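You operate a simulated robot arm through the tools that you are given. There is no shell and no other tool.

You are at the controls of a simulated two-armed robot. One attempt, no reset.

## Task
Free the taut line and park its black end in the green drum.
Fine: ease the steel slider back to its stop first, then open the rust lever.

The check looks at the end state, three seconds after you hand in, the way a careful person would. Anything else that was tipped, shoved, dropped, spilled or broken makes it a failure.

## Robot
Two 7-joint arms with two-finger grippers on one trunk that stands fixed in place. Base frame: the origin is at the foot of the trunk, x ahead of it, y to its left, z up; the work surface is at about z = 800. Units: mm, degrees, N and s.
The left shoulder is at [78, 151, 981], the right one opposite. With the tool pointing down near the work surface each hand reaches from about 300 to 800 mm from the base axis, measured 20 degrees to its own side. Payload 2.54 kg a hand.
The TCP of each hand is the grasp point between the finger pads, 30 mm short of the fingertips. In the tool frame z runs along the fingers and y along their closing line. The gripper opens to 116 mm. The gripper's body begins 95 mm behind the TCP.
Orientation is that of the tool frame in the base frame, as a unit quaternion [w, x, y, z]. With the fingers straight down and closing along the base's y, the tool's x points along the base's -x, its y along +y and its z along -z.

## Interface
- The arms move only by the tool apply_moves. It takes "left_deltas", "right_deltas" or both (then of equal length, played together; a hand with none holds still); each is a list of rows, each an object of numbers (a shift or turn left out is 0, a gripper value left out holds the last): "dx", "dy", "dz": the shift along the tool's x, y, z in mm; "ax", "ay", "az": the turn, a rotation vector about the tool's x, y, z in degrees; "gripper": the opening, from 0 (shut) to 1 (fully open). In form: [{"dx": .., "dy": .., "dz": .., "ax": .., "ay": .., "az": .., "gripper": ..}, ...]. A call has 1 to 20 rows; each row is the pose to reach, as a shift and turn from the pose commanded when the call began, along the tool's axes at that moment. Rows are played at 5 a second. More than 50 mm and 8.6 degrees between two rows, or a gripper value outside its range, and nothing of the call is played. Where a pose cannot be reached the arm comes as near as it can. A force on the tool above 50 N (or 10 N above the force at the start of the call, whichever is more), or a blocked arm, ends the call early, and 0.2 s more pass. Each finger travels about 72 mm/s and halts on what it meets, pressing with about 42 N; the grip force reading is that of the motor and also rises with nothing between the fingers. The clock runs only during rows and for 0.2 s after the last one: add rows that repeat a pose to give the fingers time. It gives the time, the measured TCP pose, the force on the tool (base axes), the opening and the grip force at its end, in the units of the frame above (readings bear some noise), with the torque about the TCP (base axes, N m) and any sound that the robot's microphone picked up.
- Cameras (640 x 400 px; columns grow to the right, rows downward): "scene" is now at [125.2, -65.6, 1162.3]; the picture's right is [-0.66, -0.75, 0.00], its down [0.03, -0.02, -1.00] and it looks along [0.75, -0.66, 0.03] (base axes); focal length 214 px, centre (320, 200). "left" rides on the left gripper at [69, 15, -122] in its tool frame; the picture's right is [-0.22, 0.98, 0.00], its down [-0.83, -0.18, -0.53] and it looks along [-0.52, -0.11, 0.85] (tool axes); focal length 251 px, centre (320, 200). "right" rides on the right gripper at [69, -15, -122] in its tool frame; the picture's right is [0.21, 0.98, 0.00], its down [-0.83, 0.18, -0.53] and it looks along [-0.52, 0.11, 0.85] (tool axes); focal length 251 px, centre (320, 200). There is no depth. A picture from a camera that has moved, and an enlarged one, comes with that camera's place and axes in the base frame and with its lens. The place of the scene camera against the robot may be out by one fixed shift of up to 18 mm in any direction.
- grab_frame(camera): a new picture of that camera. It takes no simulated time.
- slide_trunk(by): slides the trunk up (or, below 0, down) by that many mm; the arms and the scene camera ride with it, the base frame stays. It gives what a move gives, with no picture.
- aim_head(pan, tilt): turns the head with the scene camera to pan (to the left, within 80 degrees either way) and tilt (down, from -29 to 69), counted from straight ahead of the robot. It gives what a move gives.
- inspect(camera, box): a new picture of the part [left, top, right, bottom] of that camera's present view, enlarged. It takes no simulated time.
- finish_job(): hands the job in; it is judged then, once.

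Nothing tells you positions but the pictures and the camera data. Unless the task says otherwise, let go and move clear before handing in.

The tools are called after "Call:" as name(argument=value, ...) on one line, values as JSON. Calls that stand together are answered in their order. apply_moves: Moves the arms, as the interface text tells. Its arguments: {"type":"object","properties":{"left_deltas":{"type":"array","items":{"type":"object","properties":{"dx":{"type":"number"},"dy":{"type":"number"},"dz":{"type":"number"},"ax":{"type":"number"},"ay":{"type":"number"},"az":{"type":"number"},"gripper":{"type":"number"}}}},"right_deltas":{"type":"array","items":{"type":"object","properties":{"dx":{"type":"number"},"dy":{"type":"number"},"dz":{"type":"number"},"ax":{"type":"number"},"ay":{"type":"number"},"az":{"type":"number"},"gripper":{"type":"number"}}}}},"required":[]} The other tools are called the same way: slide_trunk (by) slides the trunk up or down; aim_head (pan, tilt) turns the head that bears the scene camera; grab_frame (camera) takes a picture; inspect (camera, box) takes an enlarged picture of a part of a camera's view; finish_job () hands the job in.

At the start:

```text
time: 0.0
left_ee_pos: [333.0, 0.2, 1244.9]
left_tool_rot: [0.0, -0.001, 1.0, -0.001]
left_ft_force: [-0.6, 0.9, 0.8]
left_moment: [0.02, 0.01, 0.01]
left_gripper_width: 116.0
left_grasp_force: 0.2
right_ee_pos: [331.4, -432.9, 1244.3]
right_tool_rot: [0.0, 0.0, 1.0, 0.0]
right_ft_force: [-0.5, 0.0, 0.2]
right_moment: [0.01, 0.0, -0.01]
right_gripper_width: 116.0
right_grasp_force: 0.1
trunk travel left (down, up): [-218.0, 71.0]
head pan, tilt: [-41.2, -1.9]
```

scene: 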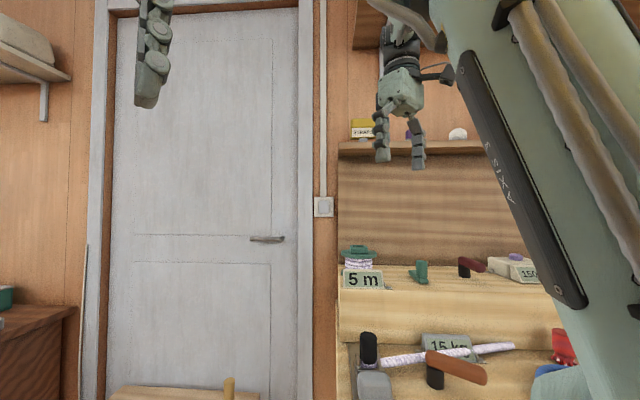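
right: 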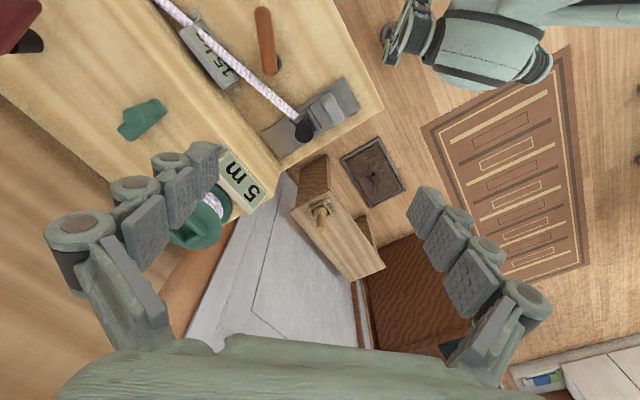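
left: 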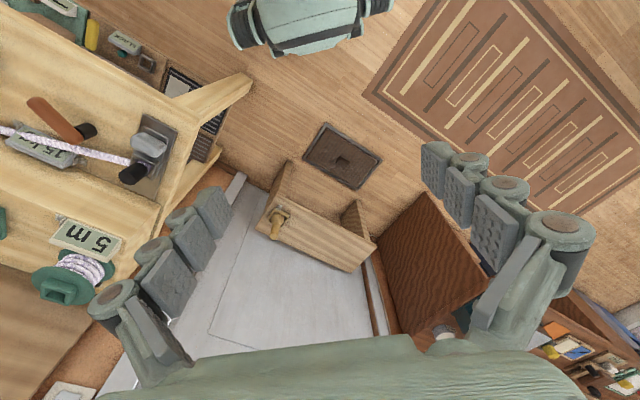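

I see a bench to the robot's right with a taut line, a black end cap, a rust lever and a steel slider. I'll turn the head to look at the bench properly.

Call:
aim_head(pan=-60, tilt=40)

Call:
grab_frame(camera="scene")

```text
time: 1.1
left_ee_pos: [333.0, 1.4, 1244.0]
left_tool_rot: [0.0, -0.001, 1.0, -0.001]
left_ft_force: [0.4, 0.3, -0.5]
left_moment: [0.02, 0.01, -0.01]
left_gripper_width: 115.8
left_grasp_force: 0.0
right_ee_pos: [329.9, -433.3, 1242.7]
right_tool_rot: [0.0, 0.0, 1.0, 0.0]
right_ft_force: [0.0, 0.7, -0.3]
right_moment: [0.0, 0.0, 0.01]
right_gripper_width: 116.1
right_grasp_force: 0.0
trunk travel left (down, up): [-218.0, 71.0]
head pan, tilt: [-60.0, 40.0]
```

```text
taken
camera scene: at [102.2, -81.0, 1098.4], right [-0.86, -0.51, 0.0], down [-0.32, 0.53, -0.79], along [0.4, -0.68, -0.62], focal length 214 px, centre (320, 200)
```

scene: 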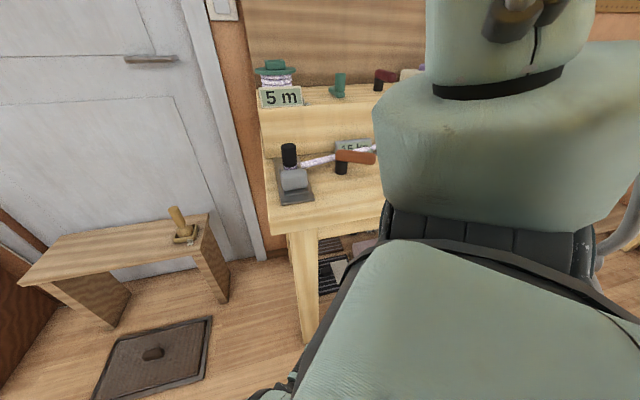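

The right upper arm hides much of the bench. I'll look around for the green drum and the other end of the line.

Call:
aim_head(pan=-80, tilt=20)

Call:
grab_frame(camera="scene")

Call:
aim_head(pan=0, tilt=30)

Call:
grab_frame(camera="scene")

Call:
aim_head(pan=70, tilt=30)

Call:
grab_frame(camera="scene")

Call:
inspect(camera="right", box=[0, 0, 400, 250])

Call:
inspect(camera="left", box=[0, 0, 320, 320])

```text
time: 1.9
left_ee_pos: [332.3, 0.6, 1243.4]
left_tool_rot: [0.0, 0.0, 1.0, -0.001]
left_ft_force: [0.0, 0.3, -0.4]
left_moment: [0.03, 0.03, 0.02]
left_gripper_width: 116.1
left_grasp_force: 0.1
right_ee_pos: [331.9, -433.1, 1243.6]
right_tool_rot: [0.0, 0.0, 1.0, 0.0]
right_ft_force: [0.3, 0.1, 0.8]
right_moment: [-0.03, 0.03, 0.05]
right_gripper_width: 116.1
right_grasp_force: 0.1
trunk travel left (down, up): [-218.0, 71.0]
head pan, tilt: [-80.0, 20.0]
```

```text
taken
camera scene: at [74.3, -98.6, 1127.0], right [-0.98, -0.17, 0.0], down [-0.06, 0.34, -0.94], along [0.16, -0.93, -0.34], focal length 214 px, centre (320, 200)
```

scene: 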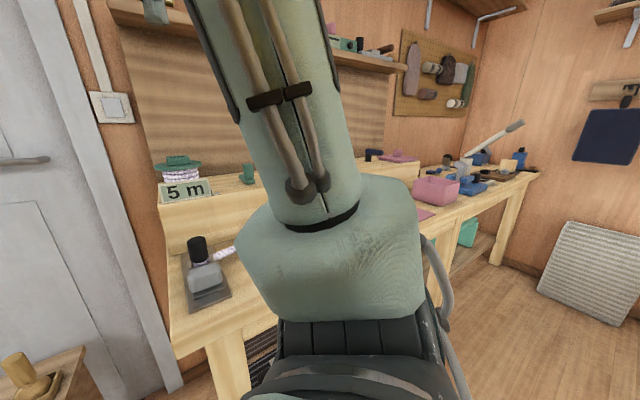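

```text
time: 3.5
left_ee_pos: [333.9, 1.0, 1244.4]
left_tool_rot: [0.0, -0.001, 1.0, -0.001]
left_ft_force: [0.6, 0.0, -0.6]
left_moment: [0.0, -0.05, -0.01]
left_gripper_width: 116.0
left_grasp_force: 0.1
right_ee_pos: [332.3, -433.7, 1242.6]
right_tool_rot: [-0.001, 0.0, 1.0, 0.001]
right_ft_force: [-0.3, -0.7, -0.4]
right_moment: [0.02, -0.04, -0.01]
right_gripper_width: 115.9
right_grasp_force: 0.1
trunk travel left (down, up): [-218.0, 71.0]
head pan, tilt: [0.0, 30.0]
```

```text
taken
camera scene: at [136.0, -56.6, 1121.3], right [-0.54, -0.84, 0.0], down [-0.34, 0.21, -0.92], along [0.77, -0.49, -0.4], focal length 214 px, centre (320, 200)
```

scene: 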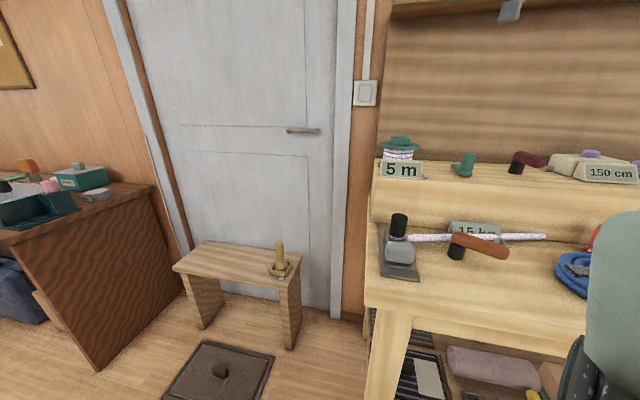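

```text
time: 4.9
left_ee_pos: [333.2, -0.7, 1243.8]
left_tool_rot: [0.0, -0.001, 1.0, -0.001]
left_ft_force: [-0.6, -0.5, -0.9]
left_moment: [-0.02, -0.02, -0.01]
left_gripper_width: 116.1
left_grasp_force: 0.0
right_ee_pos: [331.8, -433.1, 1243.2]
right_tool_rot: [-0.002, 0.001, 1.0, 0.0]
right_ft_force: [-0.4, -1.0, -0.3]
right_moment: [0.0, 0.01, -0.04]
right_gripper_width: 116.2
right_grasp_force: 0.0
trunk travel left (down, up): [-218.0, 71.0]
head pan, tilt: [70.0, 30.0]
```

```text
taken
camera scene: at [136.3, -56.4, 1121.7], right [-0.53, -0.84, 0.0], down [-0.33, 0.21, -0.92], along [0.78, -0.49, -0.4], focal length 214 px, centre (320, 200)
```

scene: 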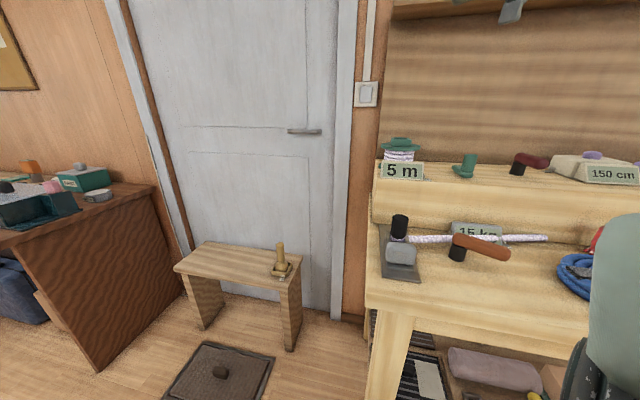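

```text
1.60 times, centred on (200, 125) of right
camera zoom: at [263.0, -448.3, 1365.9], right [-0.21, 0.98, 0.0], down [0.83, 0.18, 0.53], along [0.52, 0.11, -0.85], focal length 402 px, centre (512, 320)
```

zoom: 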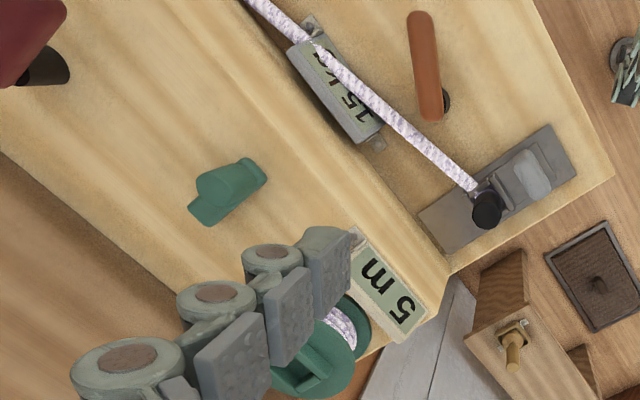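

```text
1.25 times, centred on (160, 160) of left
camera zoom: at [264.5, 15.6, 1366.2], right [0.21, 0.98, 0.0], down [0.83, -0.18, 0.53], along [0.52, -0.11, -0.85], focal length 314 px, centre (520, 250)
```

zoom: 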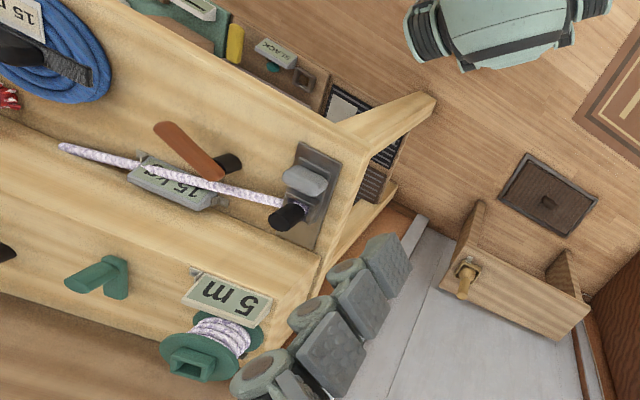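

The black end is near [421,-448,844], with the steel slider near [369,-399,824] on a diagonal plate. I'll zoom in on the details, including the green spool, which is the likely drum.

Call:
inspect(camera="scene", box=[350, 120, 510, 220])

Call:
inspect(camera="scene", box=[360, 195, 520, 295])

Call:
inspect(camera="scene", box=[480, 130, 640, 310])

Call:
inspect(camera="scene", box=[360, 320, 600, 400])

Call:
inspect(camera="left", box=[0, 200, 160, 320])

Call:
inspect(camera="left", box=[20, 70, 200, 200])

Call:
inspect(camera="right", box=[220, 40, 380, 180])

Call:
inspect(camera="left", box=[400, 250, 640, 400])

```text
4.00 times, centred on (430, 170) of scene
camera zoom: at [136.3, -56.4, 1121.7], right [-0.53, -0.84, 0.0], down [-0.33, 0.21, -0.92], along [0.78, -0.49, -0.4], focal length 858 px, centre (-120, 320)
```

zoom: 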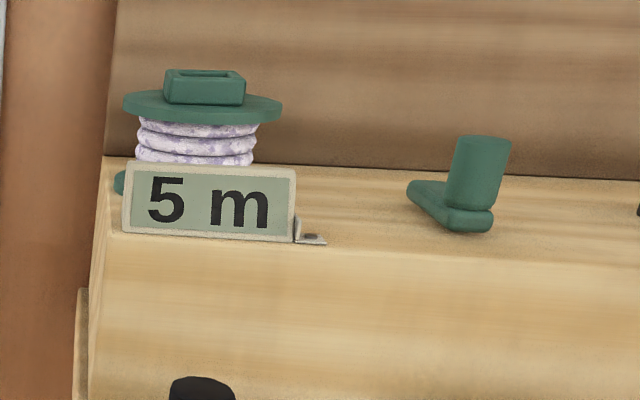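

```text
4.00 times, centred on (440, 245) of scene
camera zoom: at [136.3, -56.4, 1121.7], right [-0.53, -0.84, 0.0], down [-0.33, 0.21, -0.92], along [0.78, -0.49, -0.4], focal length 858 px, centre (-160, 20)
```

zoom: 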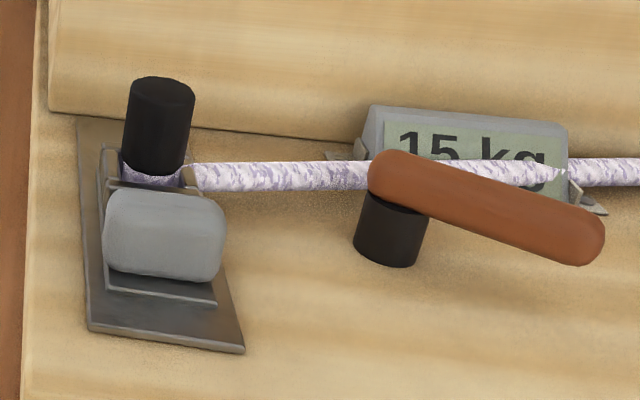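

```text
2.22 times, centred on (560, 220) of scene
camera zoom: at [136.3, -56.4, 1121.7], right [-0.53, -0.84, 0.0], down [-0.33, 0.21, -0.92], along [0.78, -0.49, -0.4], focal length 477 px, centre (-213, 156)
```

zoom: 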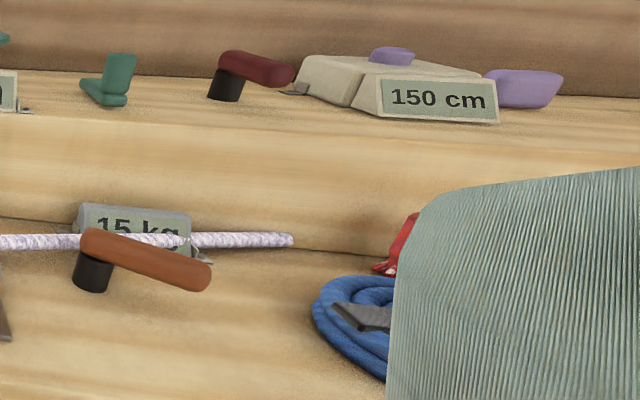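

```text
2.67 times, centred on (480, 360) of scene
camera zoom: at [136.3, -56.4, 1121.7], right [-0.53, -0.84, 0.0], down [-0.33, 0.21, -0.92], along [0.78, -0.49, -0.4], focal length 572 px, centre (-107, -227)
```

zoom: 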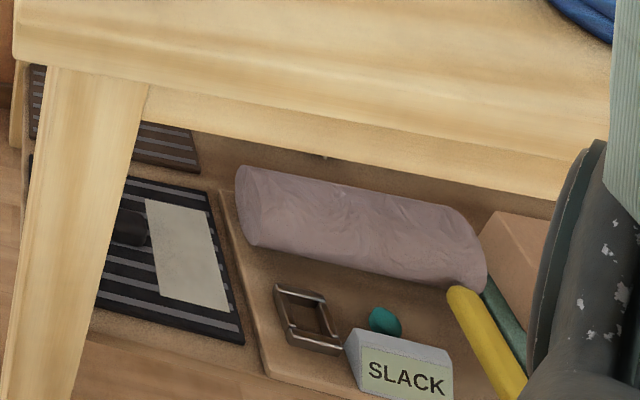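

```text
3.33 times, centred on (80, 260) of left
camera zoom: at [264.5, 15.6, 1366.2], right [0.21, 0.98, 0.0], down [0.83, -0.18, 0.53], along [0.52, -0.11, -0.85], focal length 838 px, centre (1120, 0)
```

zoom: 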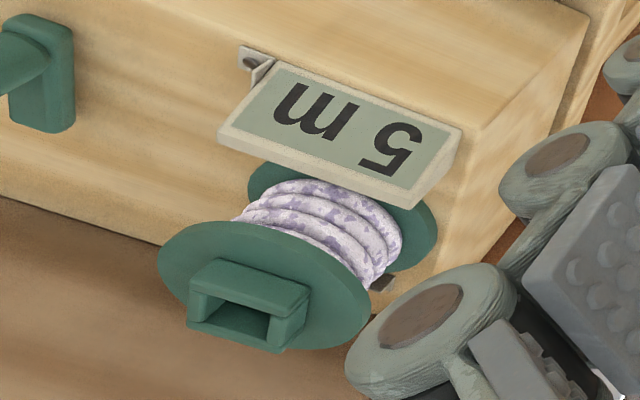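

```text
3.08 times, centred on (110, 135) of left
camera zoom: at [264.5, 15.6, 1366.2], right [0.21, 0.98, 0.0], down [0.83, -0.18, 0.53], along [0.52, -0.11, -0.85], focal length 774 px, centre (966, 400)
```

zoom: 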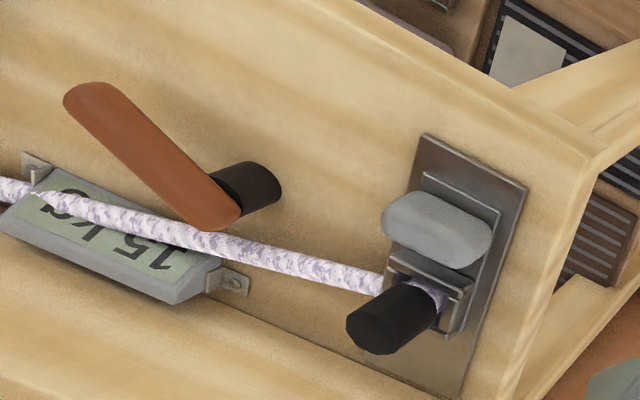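

```text
2.86 times, centred on (300, 110) of right
camera zoom: at [263.0, -448.3, 1365.9], right [-0.21, 0.98, 0.0], down [0.83, 0.18, 0.53], along [0.52, 0.11, -0.85], focal length 718 px, centre (377, 457)
```

zoom: 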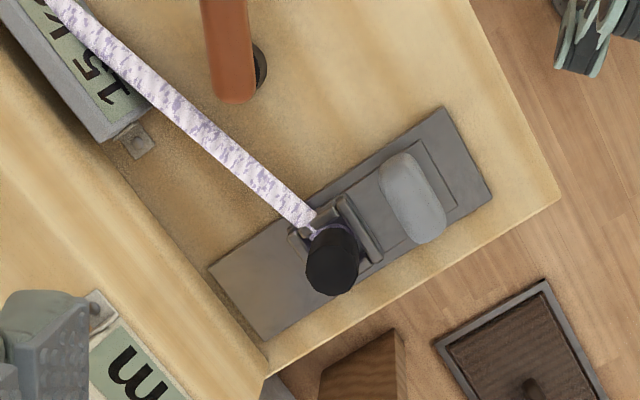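

```text
2.67 times, centred on (520, 325) of left
camera zoom: at [264.5, 15.6, 1366.2], right [0.21, 0.98, 0.0], down [0.83, -0.18, 0.53], along [0.52, -0.11, -0.85], focal length 670 px, centre (-213, -133)
```

zoom: 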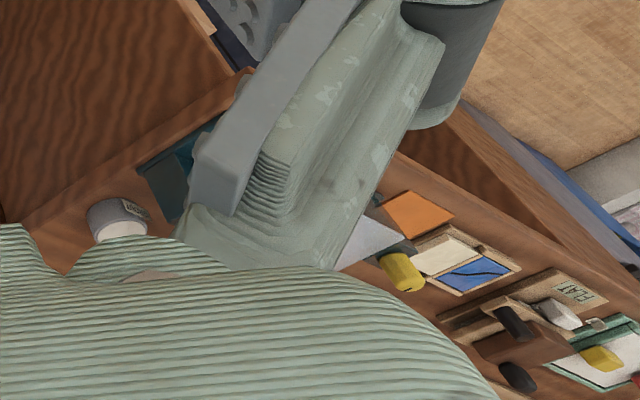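

The green spool has a rectangular pocket on top, which I take as the drum's parking slot. The black end stands in a fork with the steel slider behind it, so I'll lower the right hand for a closer look.

Call:
apply_moves(right_deltas=[{"dx": -10, "dy": 8, "dz": 38}, {"dx": -20, "dy": 16, "dz": 76}, {"dx": -30, "dy": 25, "dz": 115}, {"dx": -39, "dy": 33, "dz": 154}])

Call:
grab_frame(camera="right")

Call:
grab_frame(camera="scene")

Call:
inspect(camera="right", box=[200, 80, 440, 230])

```text
time: 5.9
left_ee_pos: [334.1, 0.8, 1244.1]
left_tool_rot: [0.0, 0.0, 1.0, -0.001]
left_ft_force: [0.1, 0.5, -1.0]
left_moment: [-0.11, 0.02, 0.01]
left_gripper_width: 116.1
left_grasp_force: 0.0
right_ee_pos: [368.8, -398.1, 1091.1]
right_tool_rot: [0.0, -0.001, 1.0, -0.002]
right_ft_force: [0.0, 0.2, 0.6]
right_moment: [-0.04, -0.08, 0.02]
right_gripper_width: 116.0
right_grasp_force: 0.1
trunk travel left (down, up): [-218.0, 71.0]
head pan, tilt: [70.0, 30.0]
```

```text
taken
camera right: at [300.5, -414.1, 1213.8], right [-0.22, 0.98, 0.0], down [0.82, 0.18, 0.54], along [0.52, 0.11, -0.84], focal length 251 px, centre (320, 200)
```

right: 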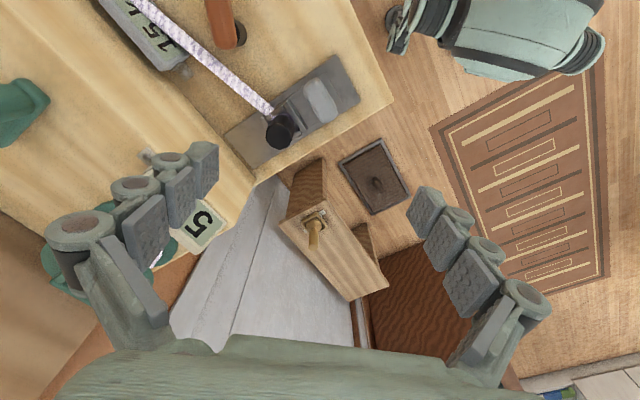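

```text
taken
camera scene: at [95.5, 75.2, 1108.8], right [0.91, -0.42, 0.0], down [-0.22, -0.47, -0.85], along [0.36, 0.77, -0.52], focal length 214 px, centre (320, 200)
```

scene: 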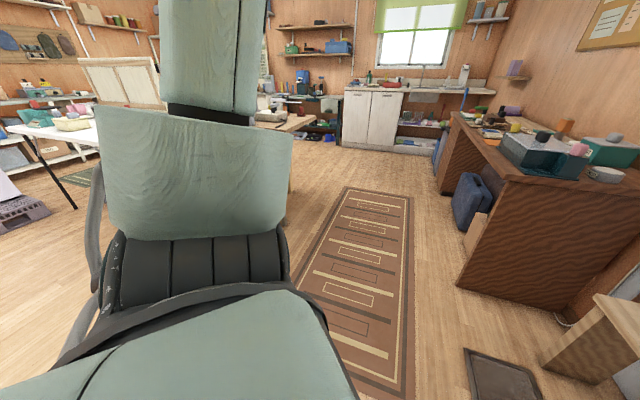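

```text
2.67 times, centred on (320, 155) of right
camera zoom: at [300.5, -414.1, 1213.8], right [-0.22, 0.98, 0.0], down [0.82, 0.18, 0.54], along [0.52, 0.11, -0.84], focal length 670 px, centre (320, 320)
```

zoom: 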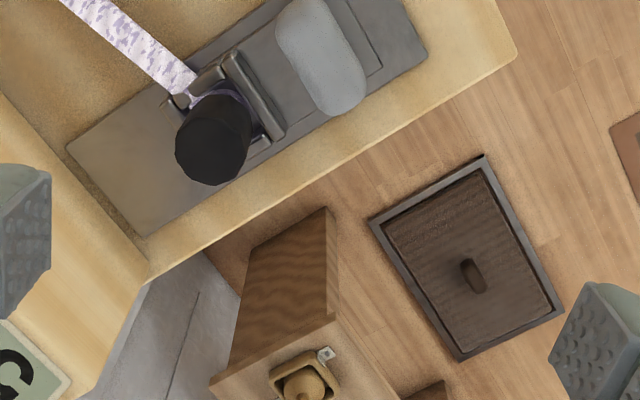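

The scene head had moved late. I'll re-aim it at the bench and take zoomed views of the fork and slider.

Call:
aim_head(pan=-38, tilt=32)

Call:
apply_moves(right_deltas=[{"dz": 0}, {"dz": 0}, {"dz": 0}, {"dz": 0}, {"dz": 0}])

Call:
grab_frame(camera="scene")

```text
time: 7.7
left_ee_pos: [332.9, 0.8, 1243.1]
left_tool_rot: [-0.001, -0.001, 1.0, 0.0]
left_ft_force: [-0.8, -1.3, -0.3]
left_moment: [0.0, 0.0, 0.0]
left_gripper_width: 116.1
left_grasp_force: 0.0
right_ee_pos: [368.9, -399.9, 1091.5]
right_tool_rot: [0.0, 0.0, 1.0, 0.0]
right_ft_force: [0.0, 1.1, 0.5]
right_moment: [0.03, -0.03, -0.01]
right_gripper_width: 115.8
right_grasp_force: 0.1
trunk travel left (down, up): [-218.0, 71.0]
head pan, tilt: [-38.0, 32.0]
```

```text
time: 8.9
left_ee_pos: [333.2, 0.9, 1244.8]
left_tool_rot: [0.0, -0.001, 1.0, -0.001]
left_ft_force: [0.0, -0.5, -0.5]
left_moment: [-0.01, 0.0, 0.03]
left_gripper_width: 116.0
left_grasp_force: 0.1
right_ee_pos: [369.1, -399.0, 1091.6]
right_tool_rot: [0.0, 0.0, 1.0, 0.0]
right_ft_force: [0.2, 0.1, -0.8]
right_moment: [0.02, -0.03, 0.03]
right_gripper_width: 115.8
right_grasp_force: 0.2
trunk travel left (down, up): [-218.0, 71.0]
head pan, tilt: [-38.0, 32.0]
```

```text
taken
camera scene: at [128.7, -62.0, 1107.9], right [-0.62, -0.79, 0.0], down [-0.42, 0.33, -0.85], along [0.67, -0.52, -0.53], focal length 214 px, centre (320, 200)
```

scene: 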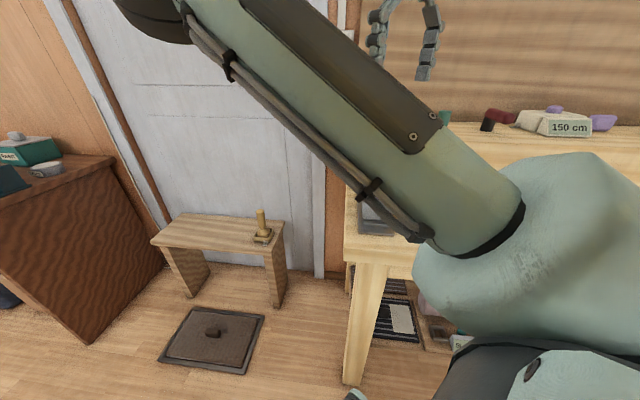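

The right arm now blocks the head view, so I'll use the left hand camera as my observer.

Call:
grab_frame(camera="left")

Call:
inspect(camera="left", box=[80, 80, 200, 200])

```text
taken
camera left: at [264.5, 15.6, 1366.2], right [0.21, 0.98, 0.0], down [0.83, -0.18, 0.53], along [0.52, -0.11, -0.85], focal length 251 px, centre (320, 200)
```

left: 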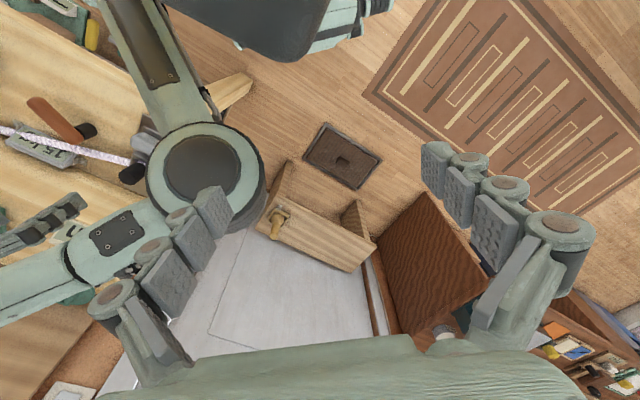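

```text
3.33 times, centred on (140, 140) of left
camera zoom: at [264.5, 15.6, 1366.2], right [0.21, 0.98, 0.0], down [0.83, -0.18, 0.53], along [0.52, -0.11, -0.85], focal length 838 px, centre (920, 400)
```

zoom: 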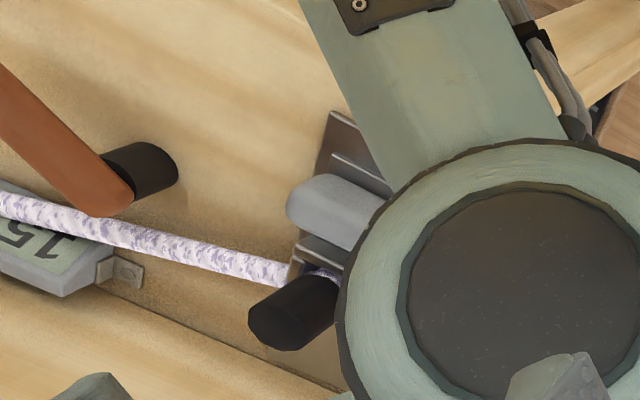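

The right elbow blocks this view. I'll move the left hand forward to about [560,-60,1230] and turn it 90° so its camera looks toward the plate.

Call:
apply_moves(left_deltas=[{"dx": -20.6, "dy": -5.5, "dz": 1.3, "az": 8.2}, {"dx": -41.2, "dy": -11, "dz": 2.6, "az": 16.4}, {"dx": -61.8, "dy": -16.5, "dz": 3.9, "az": 24.6}, {"dx": -82.4, "dy": -22, "dz": 5.2, "az": 32.8}, {"dx": -103, "dy": -27.5, "dz": 6.5, "az": 41}, {"dx": -123.6, "dy": -33, "dz": 7.8, "az": 49.2}, {"dx": -144.2, "dy": -38.5, "dz": 9.1, "az": 57.4}, {"dx": -164.8, "dy": -44, "dz": 10.4, "az": 65.6}, {"dx": -185.4, "dy": -49.5, "dz": 11.7, "az": 73.8}, {"dx": -206, "dy": -55, "dz": 13, "az": 82}, {"dx": -227, "dy": -60, "dz": 14, "az": 90}])

Call:
grab_frame(camera="left")

```text
time: 10.8
left_ee_pos: [427.4, -49.6, 1162.7]
left_tool_rot: [0.015, 0.533, 0.846, -0.012]
left_ft_force: [10.9, 3.1, 5.8]
left_moment: [-0.26, 0.9, 0.12]
left_gripper_width: 113.1
left_grasp_force: 0.0
left hand out of reach, approached as far as the arm can: row 5, 6, 7, 8, 9
right_ee_pos: [370.4, -396.9, 1090.0]
right_tool_rot: [-0.002, -0.002, 1.0, -0.002]
right_ft_force: [0.3, 0.2, 0.4]
right_moment: [-0.05, -0.02, 0.01]
right_gripper_width: 116.2
right_grasp_force: 0.1
trunk travel left (down, up): [-218.0, 71.0]
head pan, tilt: [-38.0, 32.0]
stopped in row 9 (left hand): the force on the tool passed its limit at 105 N (the readings are from after the stop); the commanded pose is now the measured one
```

```text
taken
camera left: at [410.5, 23.9, 1282.8], right [0.97, 0.23, 0.01], down [0.18, -0.8, 0.57], along [0.13, -0.55, -0.82], focal length 251 px, centre (320, 200)
```

left: 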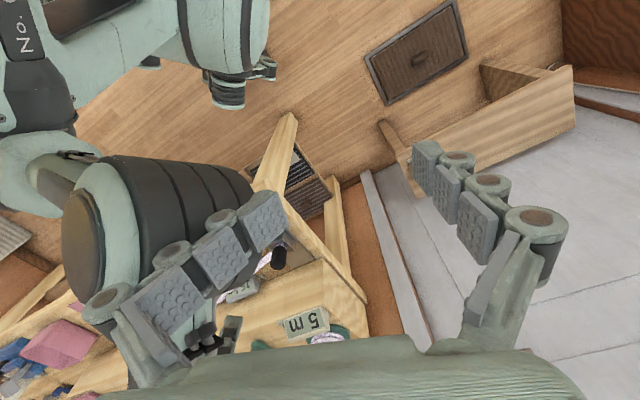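

The left fingers touched the right elbow. I'll back the left hand straight off to +y.

Call:
apply_moves(left_deltas=[{"dx": 27, "dy": 13}, {"dx": 54, "dy": 26}, {"dx": 90, "dy": 43}, {"dx": 126, "dy": 60}, {"dx": 162, "dy": 77}])

Call:
grab_frame(camera="left")

Call:
grab_frame(camera="scene")

```text
time: 12.0
left_ee_pos: [399.9, 104.6, 1130.1]
left_tool_rot: [0.015, 0.534, 0.845, -0.012]
left_ft_force: [0.1, 0.1, 0.0]
left_moment: [0.01, 0.02, -0.03]
left_gripper_width: 115.8
left_grasp_force: 0.1
left hand out of reach, approached as far as the arm can: row 3, 4, 5
right_ee_pos: [371.3, -398.4, 1091.9]
right_tool_rot: [-0.002, -0.003, 1.0, -0.003]
right_ft_force: [-0.3, 0.4, 0.3]
right_moment: [0.0, 0.01, -0.02]
right_gripper_width: 115.6
right_grasp_force: 0.0
trunk travel left (down, up): [-218.0, 71.0]
head pan, tilt: [-38.0, 32.0]
```

```text
taken
camera left: at [382.4, 177.9, 1249.1], right [0.97, 0.23, 0.01], down [0.18, -0.8, 0.56], along [0.13, -0.55, -0.83], focal length 251 px, centre (320, 200)
```

left: 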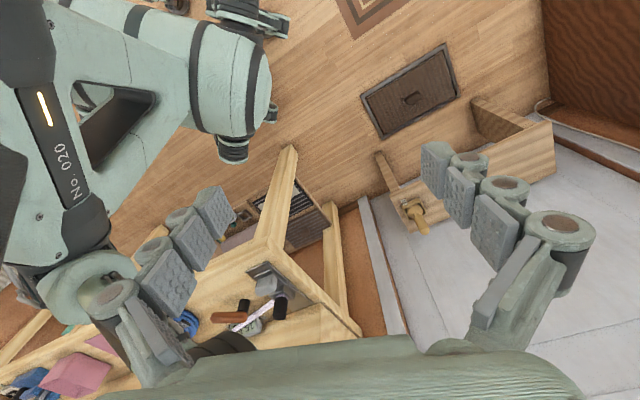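

```text
taken
camera scene: at [128.6, -61.9, 1107.9], right [-0.62, -0.79, 0.0], down [-0.42, 0.33, -0.85], along [0.67, -0.52, -0.53], focal length 214 px, centre (320, 200)
```

scene: 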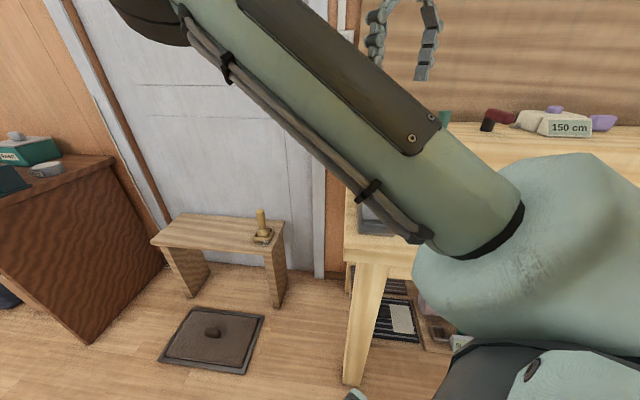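

The left hand is clear now, and its camera still sees the plate. I'll zoom in from here.

Call:
inspect(camera="left", box=[200, 240, 320, 340])

Call:
inspect(camera="right", box=[200, 0, 400, 180])

```text
4.00 times, centred on (260, 290) of left
camera zoom: at [382.4, 177.9, 1249.1], right [0.97, 0.23, 0.01], down [0.18, -0.8, 0.56], along [0.13, -0.55, -0.83], focal length 1006 px, centre (560, -160)
```

zoom: 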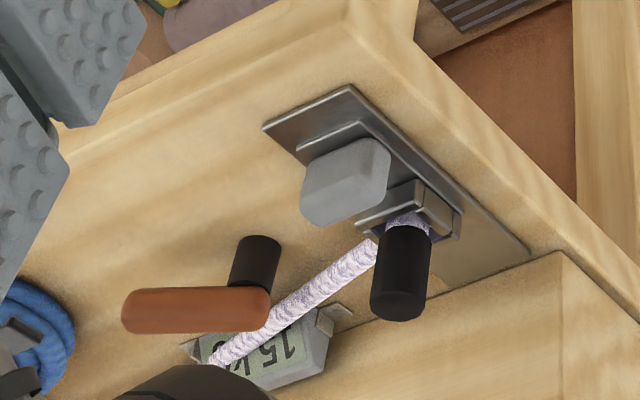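

```text
2.22 times, centred on (300, 90) of right
camera zoom: at [302.1, -413.3, 1213.8], right [-0.22, 0.98, 0.0], down [0.83, 0.19, 0.53], along [0.52, 0.11, -0.85], focal length 559 px, centre (364, 444)
```

zoom: 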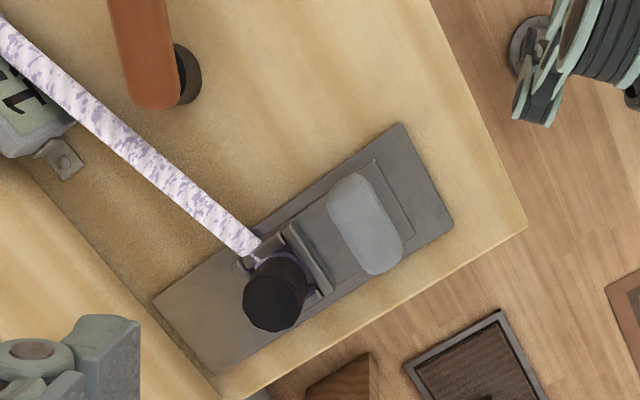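

I need to know which parts belong to the slider and where its stop is, so I'll zoom further.

Call:
inspect(camera="left", box=[250, 255, 310, 310])

Call:
inspect(camera="right", box=[255, 65, 345, 135])

```text
7.27 times, centred on (280, 282) of left
camera zoom: at [382.4, 177.9, 1249.1], right [0.97, 0.23, 0.01], down [0.18, -0.8, 0.56], along [0.13, -0.55, -0.83], focal length 1829 px, centre (611, -400)
```

zoom: 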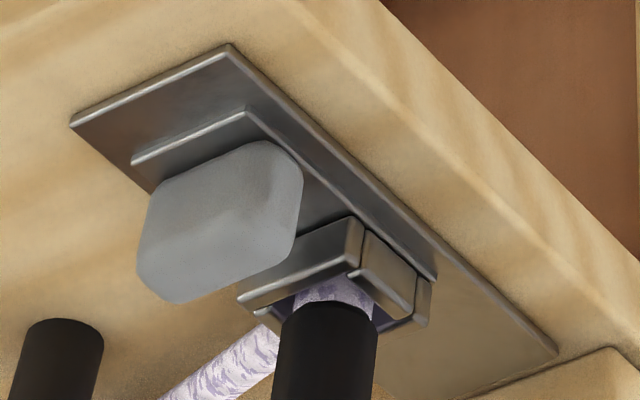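

```text
5.71 times, centred on (300, 100) of right
camera zoom: at [302.1, -413.3, 1213.8], right [-0.22, 0.98, 0.0], down [0.83, 0.19, 0.53], along [0.52, 0.11, -0.85], focal length 1437 px, centre (434, 771)
```

zoom: 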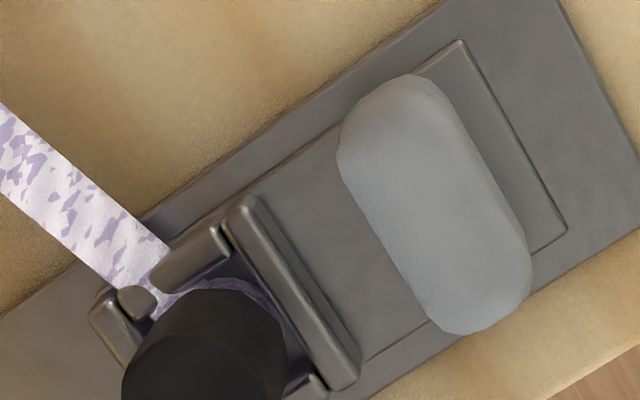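

The slider looks like a carriage holding the knob and an open box that the line end sits in. It has about 34 mm of free plate toward the robot and about 63 mm toward the wall. I'll turn the right hand 45° so its fingers straddle the knob across the slide axis, then descend partway and check.

Call:
apply_moves(right_deltas=[{"az": 7.5, "dz": 10}, {"az": 15, "dz": 30}, {"az": 22.5, "dz": 50}, {"az": 30, "dz": 70}, {"az": 37.5, "dz": 90}, {"az": 45, "dz": 110, "dy": -2}])

Call:
grab_frame(camera="right")

Call:
grab_frame(camera="left")

Call:
grab_frame(camera="scene")

```text
time: 13.4
left_ee_pos: [400.8, 105.3, 1129.9]
left_tool_rot: [0.015, 0.535, 0.845, -0.011]
left_ft_force: [-0.7, 0.0, -0.3]
left_moment: [0.02, -0.01, 0.0]
left_gripper_width: 115.9
left_grasp_force: 0.2
right_ee_pos: [371.5, -402.2, 979.8]
right_tool_rot: [0.001, 0.382, 0.924, -0.003]
right_ft_force: [-0.8, -0.5, -0.6]
right_moment: [0.01, -0.01, -0.02]
right_gripper_width: 115.9
right_grasp_force: 0.0
trunk travel left (down, up): [-218.0, 71.0]
head pan, tilt: [-38.0, 32.0]
```

```text
taken
camera right: at [312.4, -362.4, 1102.0], right [0.54, 0.84, -0.01], down [0.72, -0.45, 0.53], along [0.45, -0.29, -0.85], focal length 251 px, centre (320, 200)
```

right: 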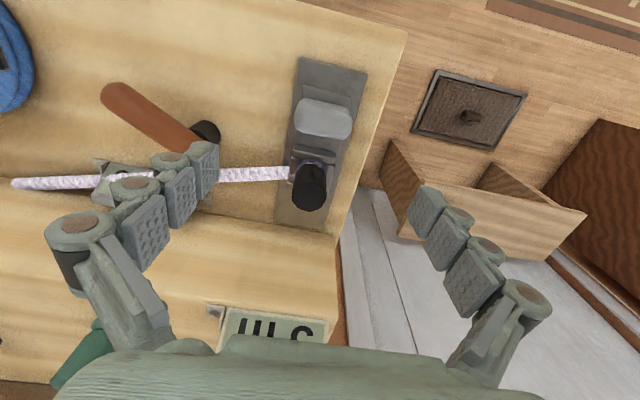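

```text
taken
camera left: at [382.8, 177.4, 1249.3], right [0.97, 0.23, 0.01], down [0.18, -0.8, 0.56], along [0.13, -0.55, -0.83], focal length 251 px, centre (320, 200)
```

left: 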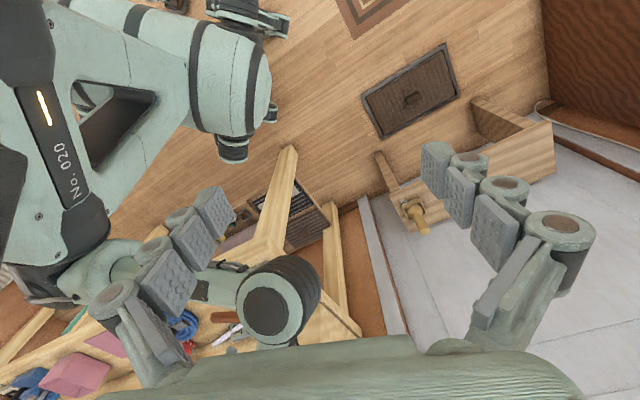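

```text
taken
camera scene: at [128.8, -62.1, 1107.9], right [-0.62, -0.79, 0.0], down [-0.42, 0.33, -0.85], along [0.67, -0.52, -0.53], focal length 214 px, centre (320, 200)
```

scene: 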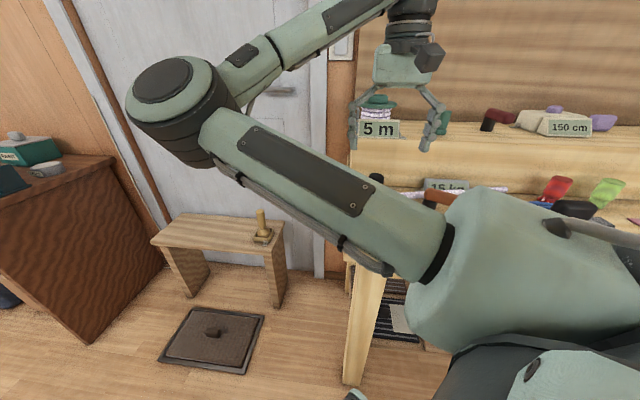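

The plate is in the centre of the right camera, and the knob lies ahead of the TCP as planned. I'll zoom in on the lever, gauge and far end of the line before going down.

Call:
inspect(camera="right", box=[0, 60, 240, 220])

Call:
inspect(camera="right", box=[260, 50, 380, 240])

```text
2.50 times, centred on (120, 140) of right
camera zoom: at [312.4, -362.4, 1102.0], right [0.54, 0.84, -0.01], down [0.72, -0.45, 0.53], along [0.45, -0.29, -0.85], focal length 629 px, centre (820, 350)
```

zoom: 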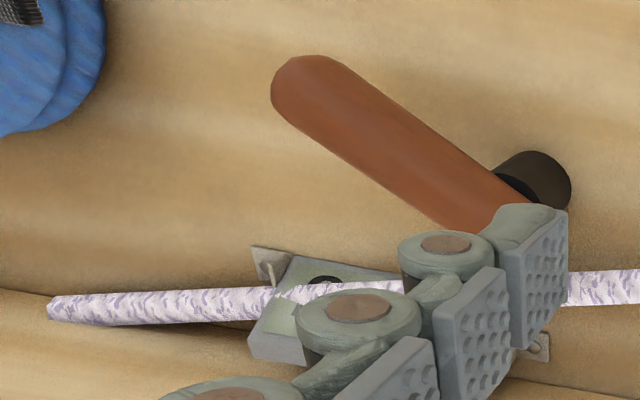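

```text
2.11 times, centred on (320, 145) of right
camera zoom: at [312.4, -362.4, 1102.0], right [0.54, 0.84, -0.01], down [0.72, -0.45, 0.53], along [0.45, -0.29, -0.85], focal length 529 px, centre (320, 316)
```

zoom: 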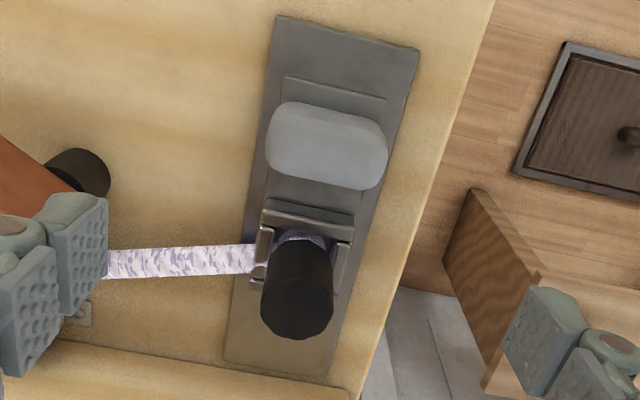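

The slider is a fork: a back bar and two side cheeks with the line coming out of the left gap. I'll lower the open fingers around the knob, stopping with the tips just above the base plate.

Call:
apply_moves(right_deltas=[{"dz": 30}, {"dz": 60}, {"dz": 85}, {"dz": 105}, {"dz": 120}, {"dz": 130}])

Call:
grab_frame(camera="right")

Call:
grab_frame(camera="scene")

```text
time: 14.8
left_ee_pos: [400.1, 102.6, 1130.5]
left_tool_rot: [0.015, 0.534, 0.845, -0.01]
left_ft_force: [-0.4, 0.2, -0.6]
left_moment: [0.01, -0.02, -0.01]
left_gripper_width: 116.0
left_grasp_force: 0.2
right_ee_pos: [370.7, -402.0, 849.9]
right_tool_rot: [-0.001, 0.381, 0.925, -0.003]
right_ft_force: [-0.1, -0.1, -0.3]
right_moment: [0.01, -0.01, 0.0]
right_gripper_width: 115.9
right_grasp_force: 0.1
trunk travel left (down, up): [-218.0, 71.0]
head pan, tilt: [-38.0, 32.0]
```

```text
taken
camera right: at [310.0, -363.4, 972.5], right [0.54, 0.84, 0.0], down [0.72, -0.45, 0.53], along [0.45, -0.29, -0.85], focal length 251 px, centre (320, 200)
```

right: 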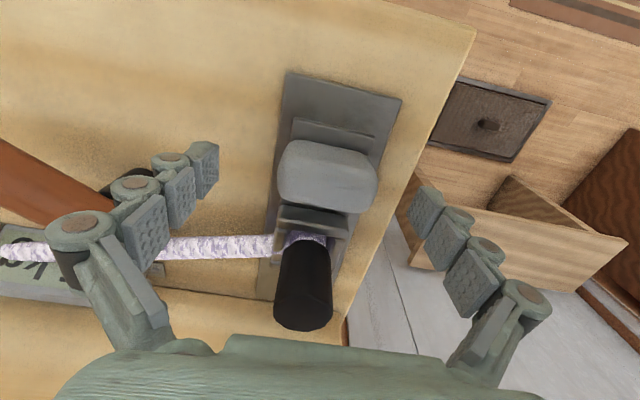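

```text
taken
camera scene: at [128.7, -62.1, 1107.9], right [-0.62, -0.79, 0.0], down [-0.42, 0.33, -0.85], along [0.67, -0.52, -0.53], focal length 214 px, centre (320, 200)
```

scene: 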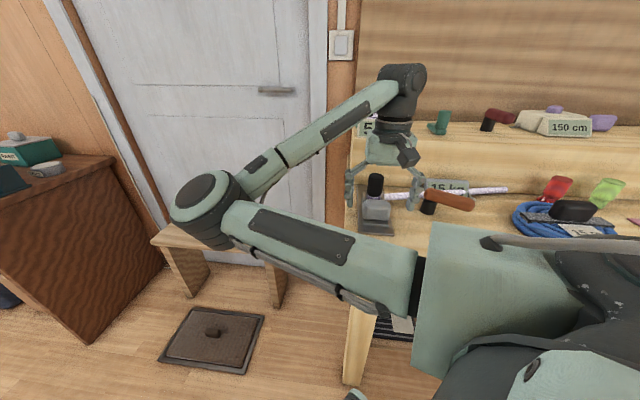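

The knob is between the fingers with clearance all around. I'll go 5 mm lower, centre on it and close gently.

Call:
apply_moves(right_deltas=[{"dz": 5, "dy": 3}, {"dz": 5, "dy": 3, "gripper": 0.6}, {"dz": 5, "dy": 3, "gripper": 0.5}, {"dz": 5, "dy": 3, "gripper": 0.45}, {"dz": 5, "dy": 3, "gripper": 0.45}])

Call:
grab_frame(camera="right")

```text
time: 16.0
left_ee_pos: [400.7, 104.8, 1129.3]
left_tool_rot: [0.015, 0.534, 0.845, -0.012]
left_ft_force: [0.8, -0.2, 0.3]
left_moment: [0.01, -0.02, 0.0]
left_gripper_width: 116.2
left_grasp_force: 0.0
right_ee_pos: [373.8, -398.6, 847.0]
right_tool_rot: [0.0, 0.379, 0.925, -0.002]
right_ft_force: [6.8, 6.1, 2.0]
right_moment: [0.42, -0.37, -0.12]
right_gripper_width: 59.1
right_grasp_force: 44.9
trunk travel left (down, up): [-218.0, 71.0]
head pan, tilt: [-38.0, 32.0]
```

```text
taken
camera right: at [312.9, -360.2, 968.7], right [0.53, 0.85, 0.0], down [0.72, -0.45, 0.53], along [0.45, -0.29, -0.85], focal length 251 px, centre (320, 200)
```

right: 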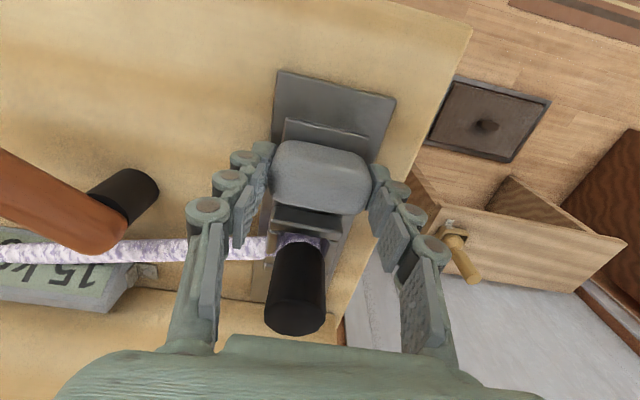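

The knob is held at 59 mm. I'll probe 3 mm along the slide axis toward the wall, which is the direction that should shorten the line's span, and watch the force and the gauge.

Call:
apply_moves(right_deltas=[{"dx": -1, "dy": 1, "gripper": 0.45}, {"dx": -2, "dy": 1}, {"dx": -3, "dy": 1}, {"dx": -3, "dy": 1}])

Call:
grab_frame(camera="right")

```text
time: 17.0
left_ee_pos: [399.2, 105.1, 1129.9]
left_tool_rot: [0.016, 0.534, 0.845, -0.011]
left_ft_force: [1.1, -0.6, -0.4]
left_moment: [-0.03, 0.02, 0.04]
left_gripper_width: 116.1
left_grasp_force: 0.1
right_ee_pos: [374.1, -400.4, 846.7]
right_tool_rot: [0.0, 0.38, 0.925, -0.003]
right_ft_force: [-3.1, 5.2, 10.8]
right_moment: [1.01, 0.82, -0.03]
right_gripper_width: 58.8
right_grasp_force: 45.0
trunk travel left (down, up): [-218.0, 71.0]
head pan, tilt: [-38.0, 32.0]
```

```text
taken
camera right: at [315.0, -361.5, 968.7], right [0.54, 0.84, -0.01], down [0.72, -0.45, 0.53], along [0.45, -0.29, -0.85], focal length 251 px, centre (320, 200)
```

right: 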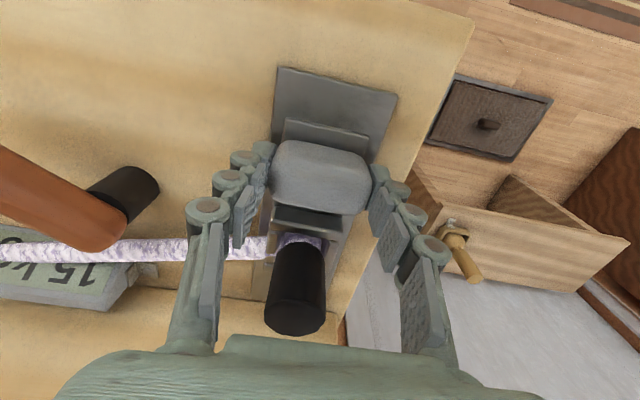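

The force so far is small, about 6 N against the push. I'll push a little further the same way.

Call:
apply_moves(right_deltas=[{"dx": -1}, {"dx": -2}, {"dx": -3}, {"dx": -4}, {"dx": -4}])

Call:
inspect(camera="right", box=[0, 50, 400, 350])

```text
time: 18.2
left_ee_pos: [399.7, 105.1, 1130.0]
left_tool_rot: [0.016, 0.534, 0.845, -0.012]
left_ft_force: [0.3, -0.5, -0.8]
left_moment: [-0.02, 0.0, -0.03]
left_gripper_width: 116.0
left_grasp_force: 0.1
right_ee_pos: [378.2, -402.4, 847.1]
right_tool_rot: [-0.001, 0.38, 0.925, -0.002]
right_ft_force: [0.7, 5.7, 3.3]
right_moment: [-0.09, -0.2, -0.9]
right_gripper_width: 58.8
right_grasp_force: 44.7
trunk travel left (down, up): [-218.0, 71.0]
head pan, tilt: [-38.0, 32.0]
```

```text
1.33 times, centred on (200, 200) of right
camera zoom: at [318.1, -365.0, 968.7], right [0.54, 0.84, -0.01], down [0.72, -0.45, 0.53], along [0.45, -0.29, -0.85], focal length 335 px, centre (480, 200)
```

zoom: 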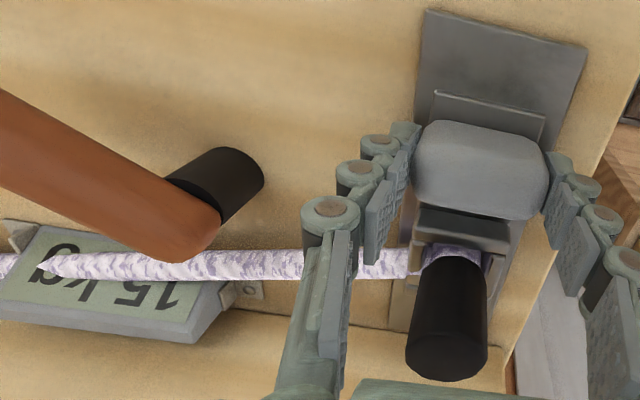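

The slider is moving easily this way and the line looks less taut, with a slight bend at the lever. I'll continue slowly for another 12 mm.

Call:
apply_moves(right_deltas=[{"dx": -1.5}, {"dx": -3}, {"dx": -4.5}, {"dx": -6}, {"dx": -7.5}, {"dx": -9}, {"dx": -10.5}, {"dx": -12}, {"dx": -12}])

Call:
inspect(camera="right", box=[0, 50, 400, 350])

Call:
grab_frame(camera="scene")

```text
time: 20.2
left_ee_pos: [399.0, 105.6, 1130.7]
left_tool_rot: [0.016, 0.535, 0.845, -0.011]
left_ft_force: [-1.2, 0.0, 0.3]
left_moment: [0.0, 0.02, 0.0]
left_gripper_width: 115.9
left_grasp_force: 0.0
right_ee_pos: [385.8, -412.5, 846.1]
right_tool_rot: [0.0, 0.38, 0.925, -0.003]
right_ft_force: [-2.5, 4.1, 1.6]
right_moment: [0.24, -0.04, -0.18]
right_gripper_width: 58.7
right_grasp_force: 45.1
trunk travel left (down, up): [-218.0, 71.0]
head pan, tilt: [-38.0, 32.0]
```

```text
1.33 times, centred on (200, 200) of right
camera zoom: at [326.8, -373.6, 968.7], right [0.54, 0.84, -0.01], down [0.72, -0.45, 0.53], along [0.45, -0.29, -0.85], focal length 335 px, centre (480, 200)
```

zoom: 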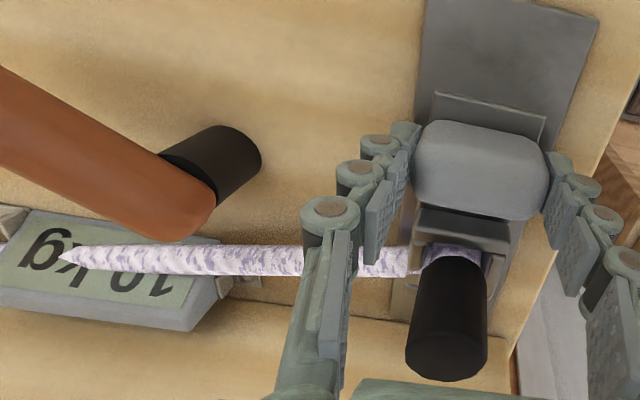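

```text
taken
camera scene: at [128.5, -61.7, 1107.9], right [-0.62, -0.79, 0.0], down [-0.42, 0.33, -0.85], along [0.67, -0.52, -0.53], focal length 214 px, centre (320, 200)
```

scene: 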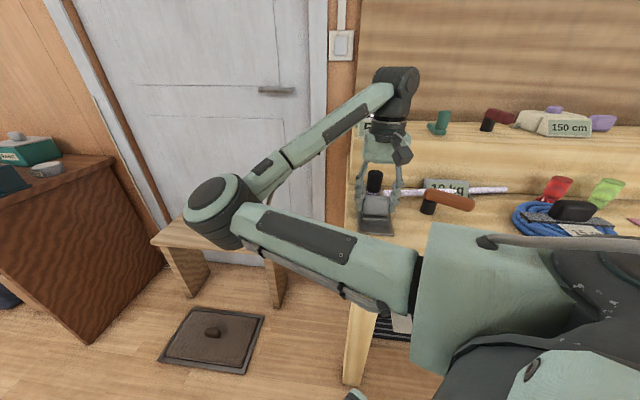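

The gauge dropped to 10 kg, so this is the right direction. I'll keep easing it toward the stop.

Call:
apply_moves(right_deltas=[{"dx": -1.5}, {"dx": -3}, {"dx": -4.5}, {"dx": -6}, {"dx": -7.5}, {"dx": -9}, {"dx": -10.5}, {"dx": -12}, {"dx": -13.5}, {"dx": -15}, {"dx": -15}])

Call:
inspect(camera="right", box=[0, 50, 400, 350])

```text
time: 22.6
left_ee_pos: [399.7, 103.1, 1129.7]
left_tool_rot: [0.016, 0.535, 0.845, -0.011]
left_ft_force: [0.2, -0.1, 0.4]
left_moment: [0.02, 0.02, 0.02]
left_gripper_width: 116.3
left_grasp_force: 0.0
right_ee_pos: [396.7, -422.8, 846.7]
right_tool_rot: [-0.001, 0.381, 0.925, -0.003]
right_ft_force: [-2.1, 4.1, -1.6]
right_moment: [0.5, 0.39, -0.47]
right_gripper_width: 58.9
right_grasp_force: 45.3
trunk travel left (down, up): [-218.0, 71.0]
head pan, tilt: [-38.0, 32.0]
```

```text
1.33 times, centred on (200, 200) of right
camera zoom: at [337.5, -384.2, 968.7], right [0.54, 0.84, -0.01], down [0.72, -0.45, 0.53], along [0.45, -0.29, -0.85], focal length 335 px, centre (480, 200)
```

zoom: 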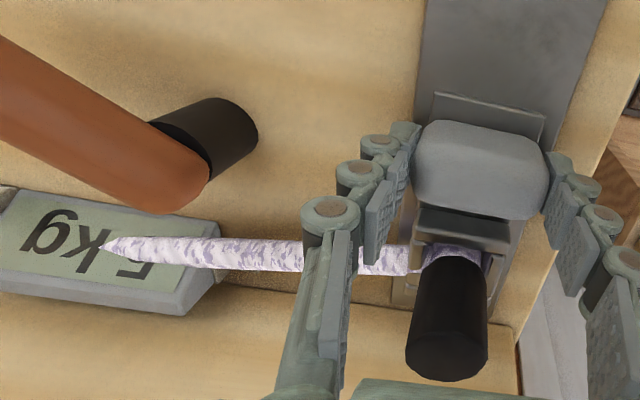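

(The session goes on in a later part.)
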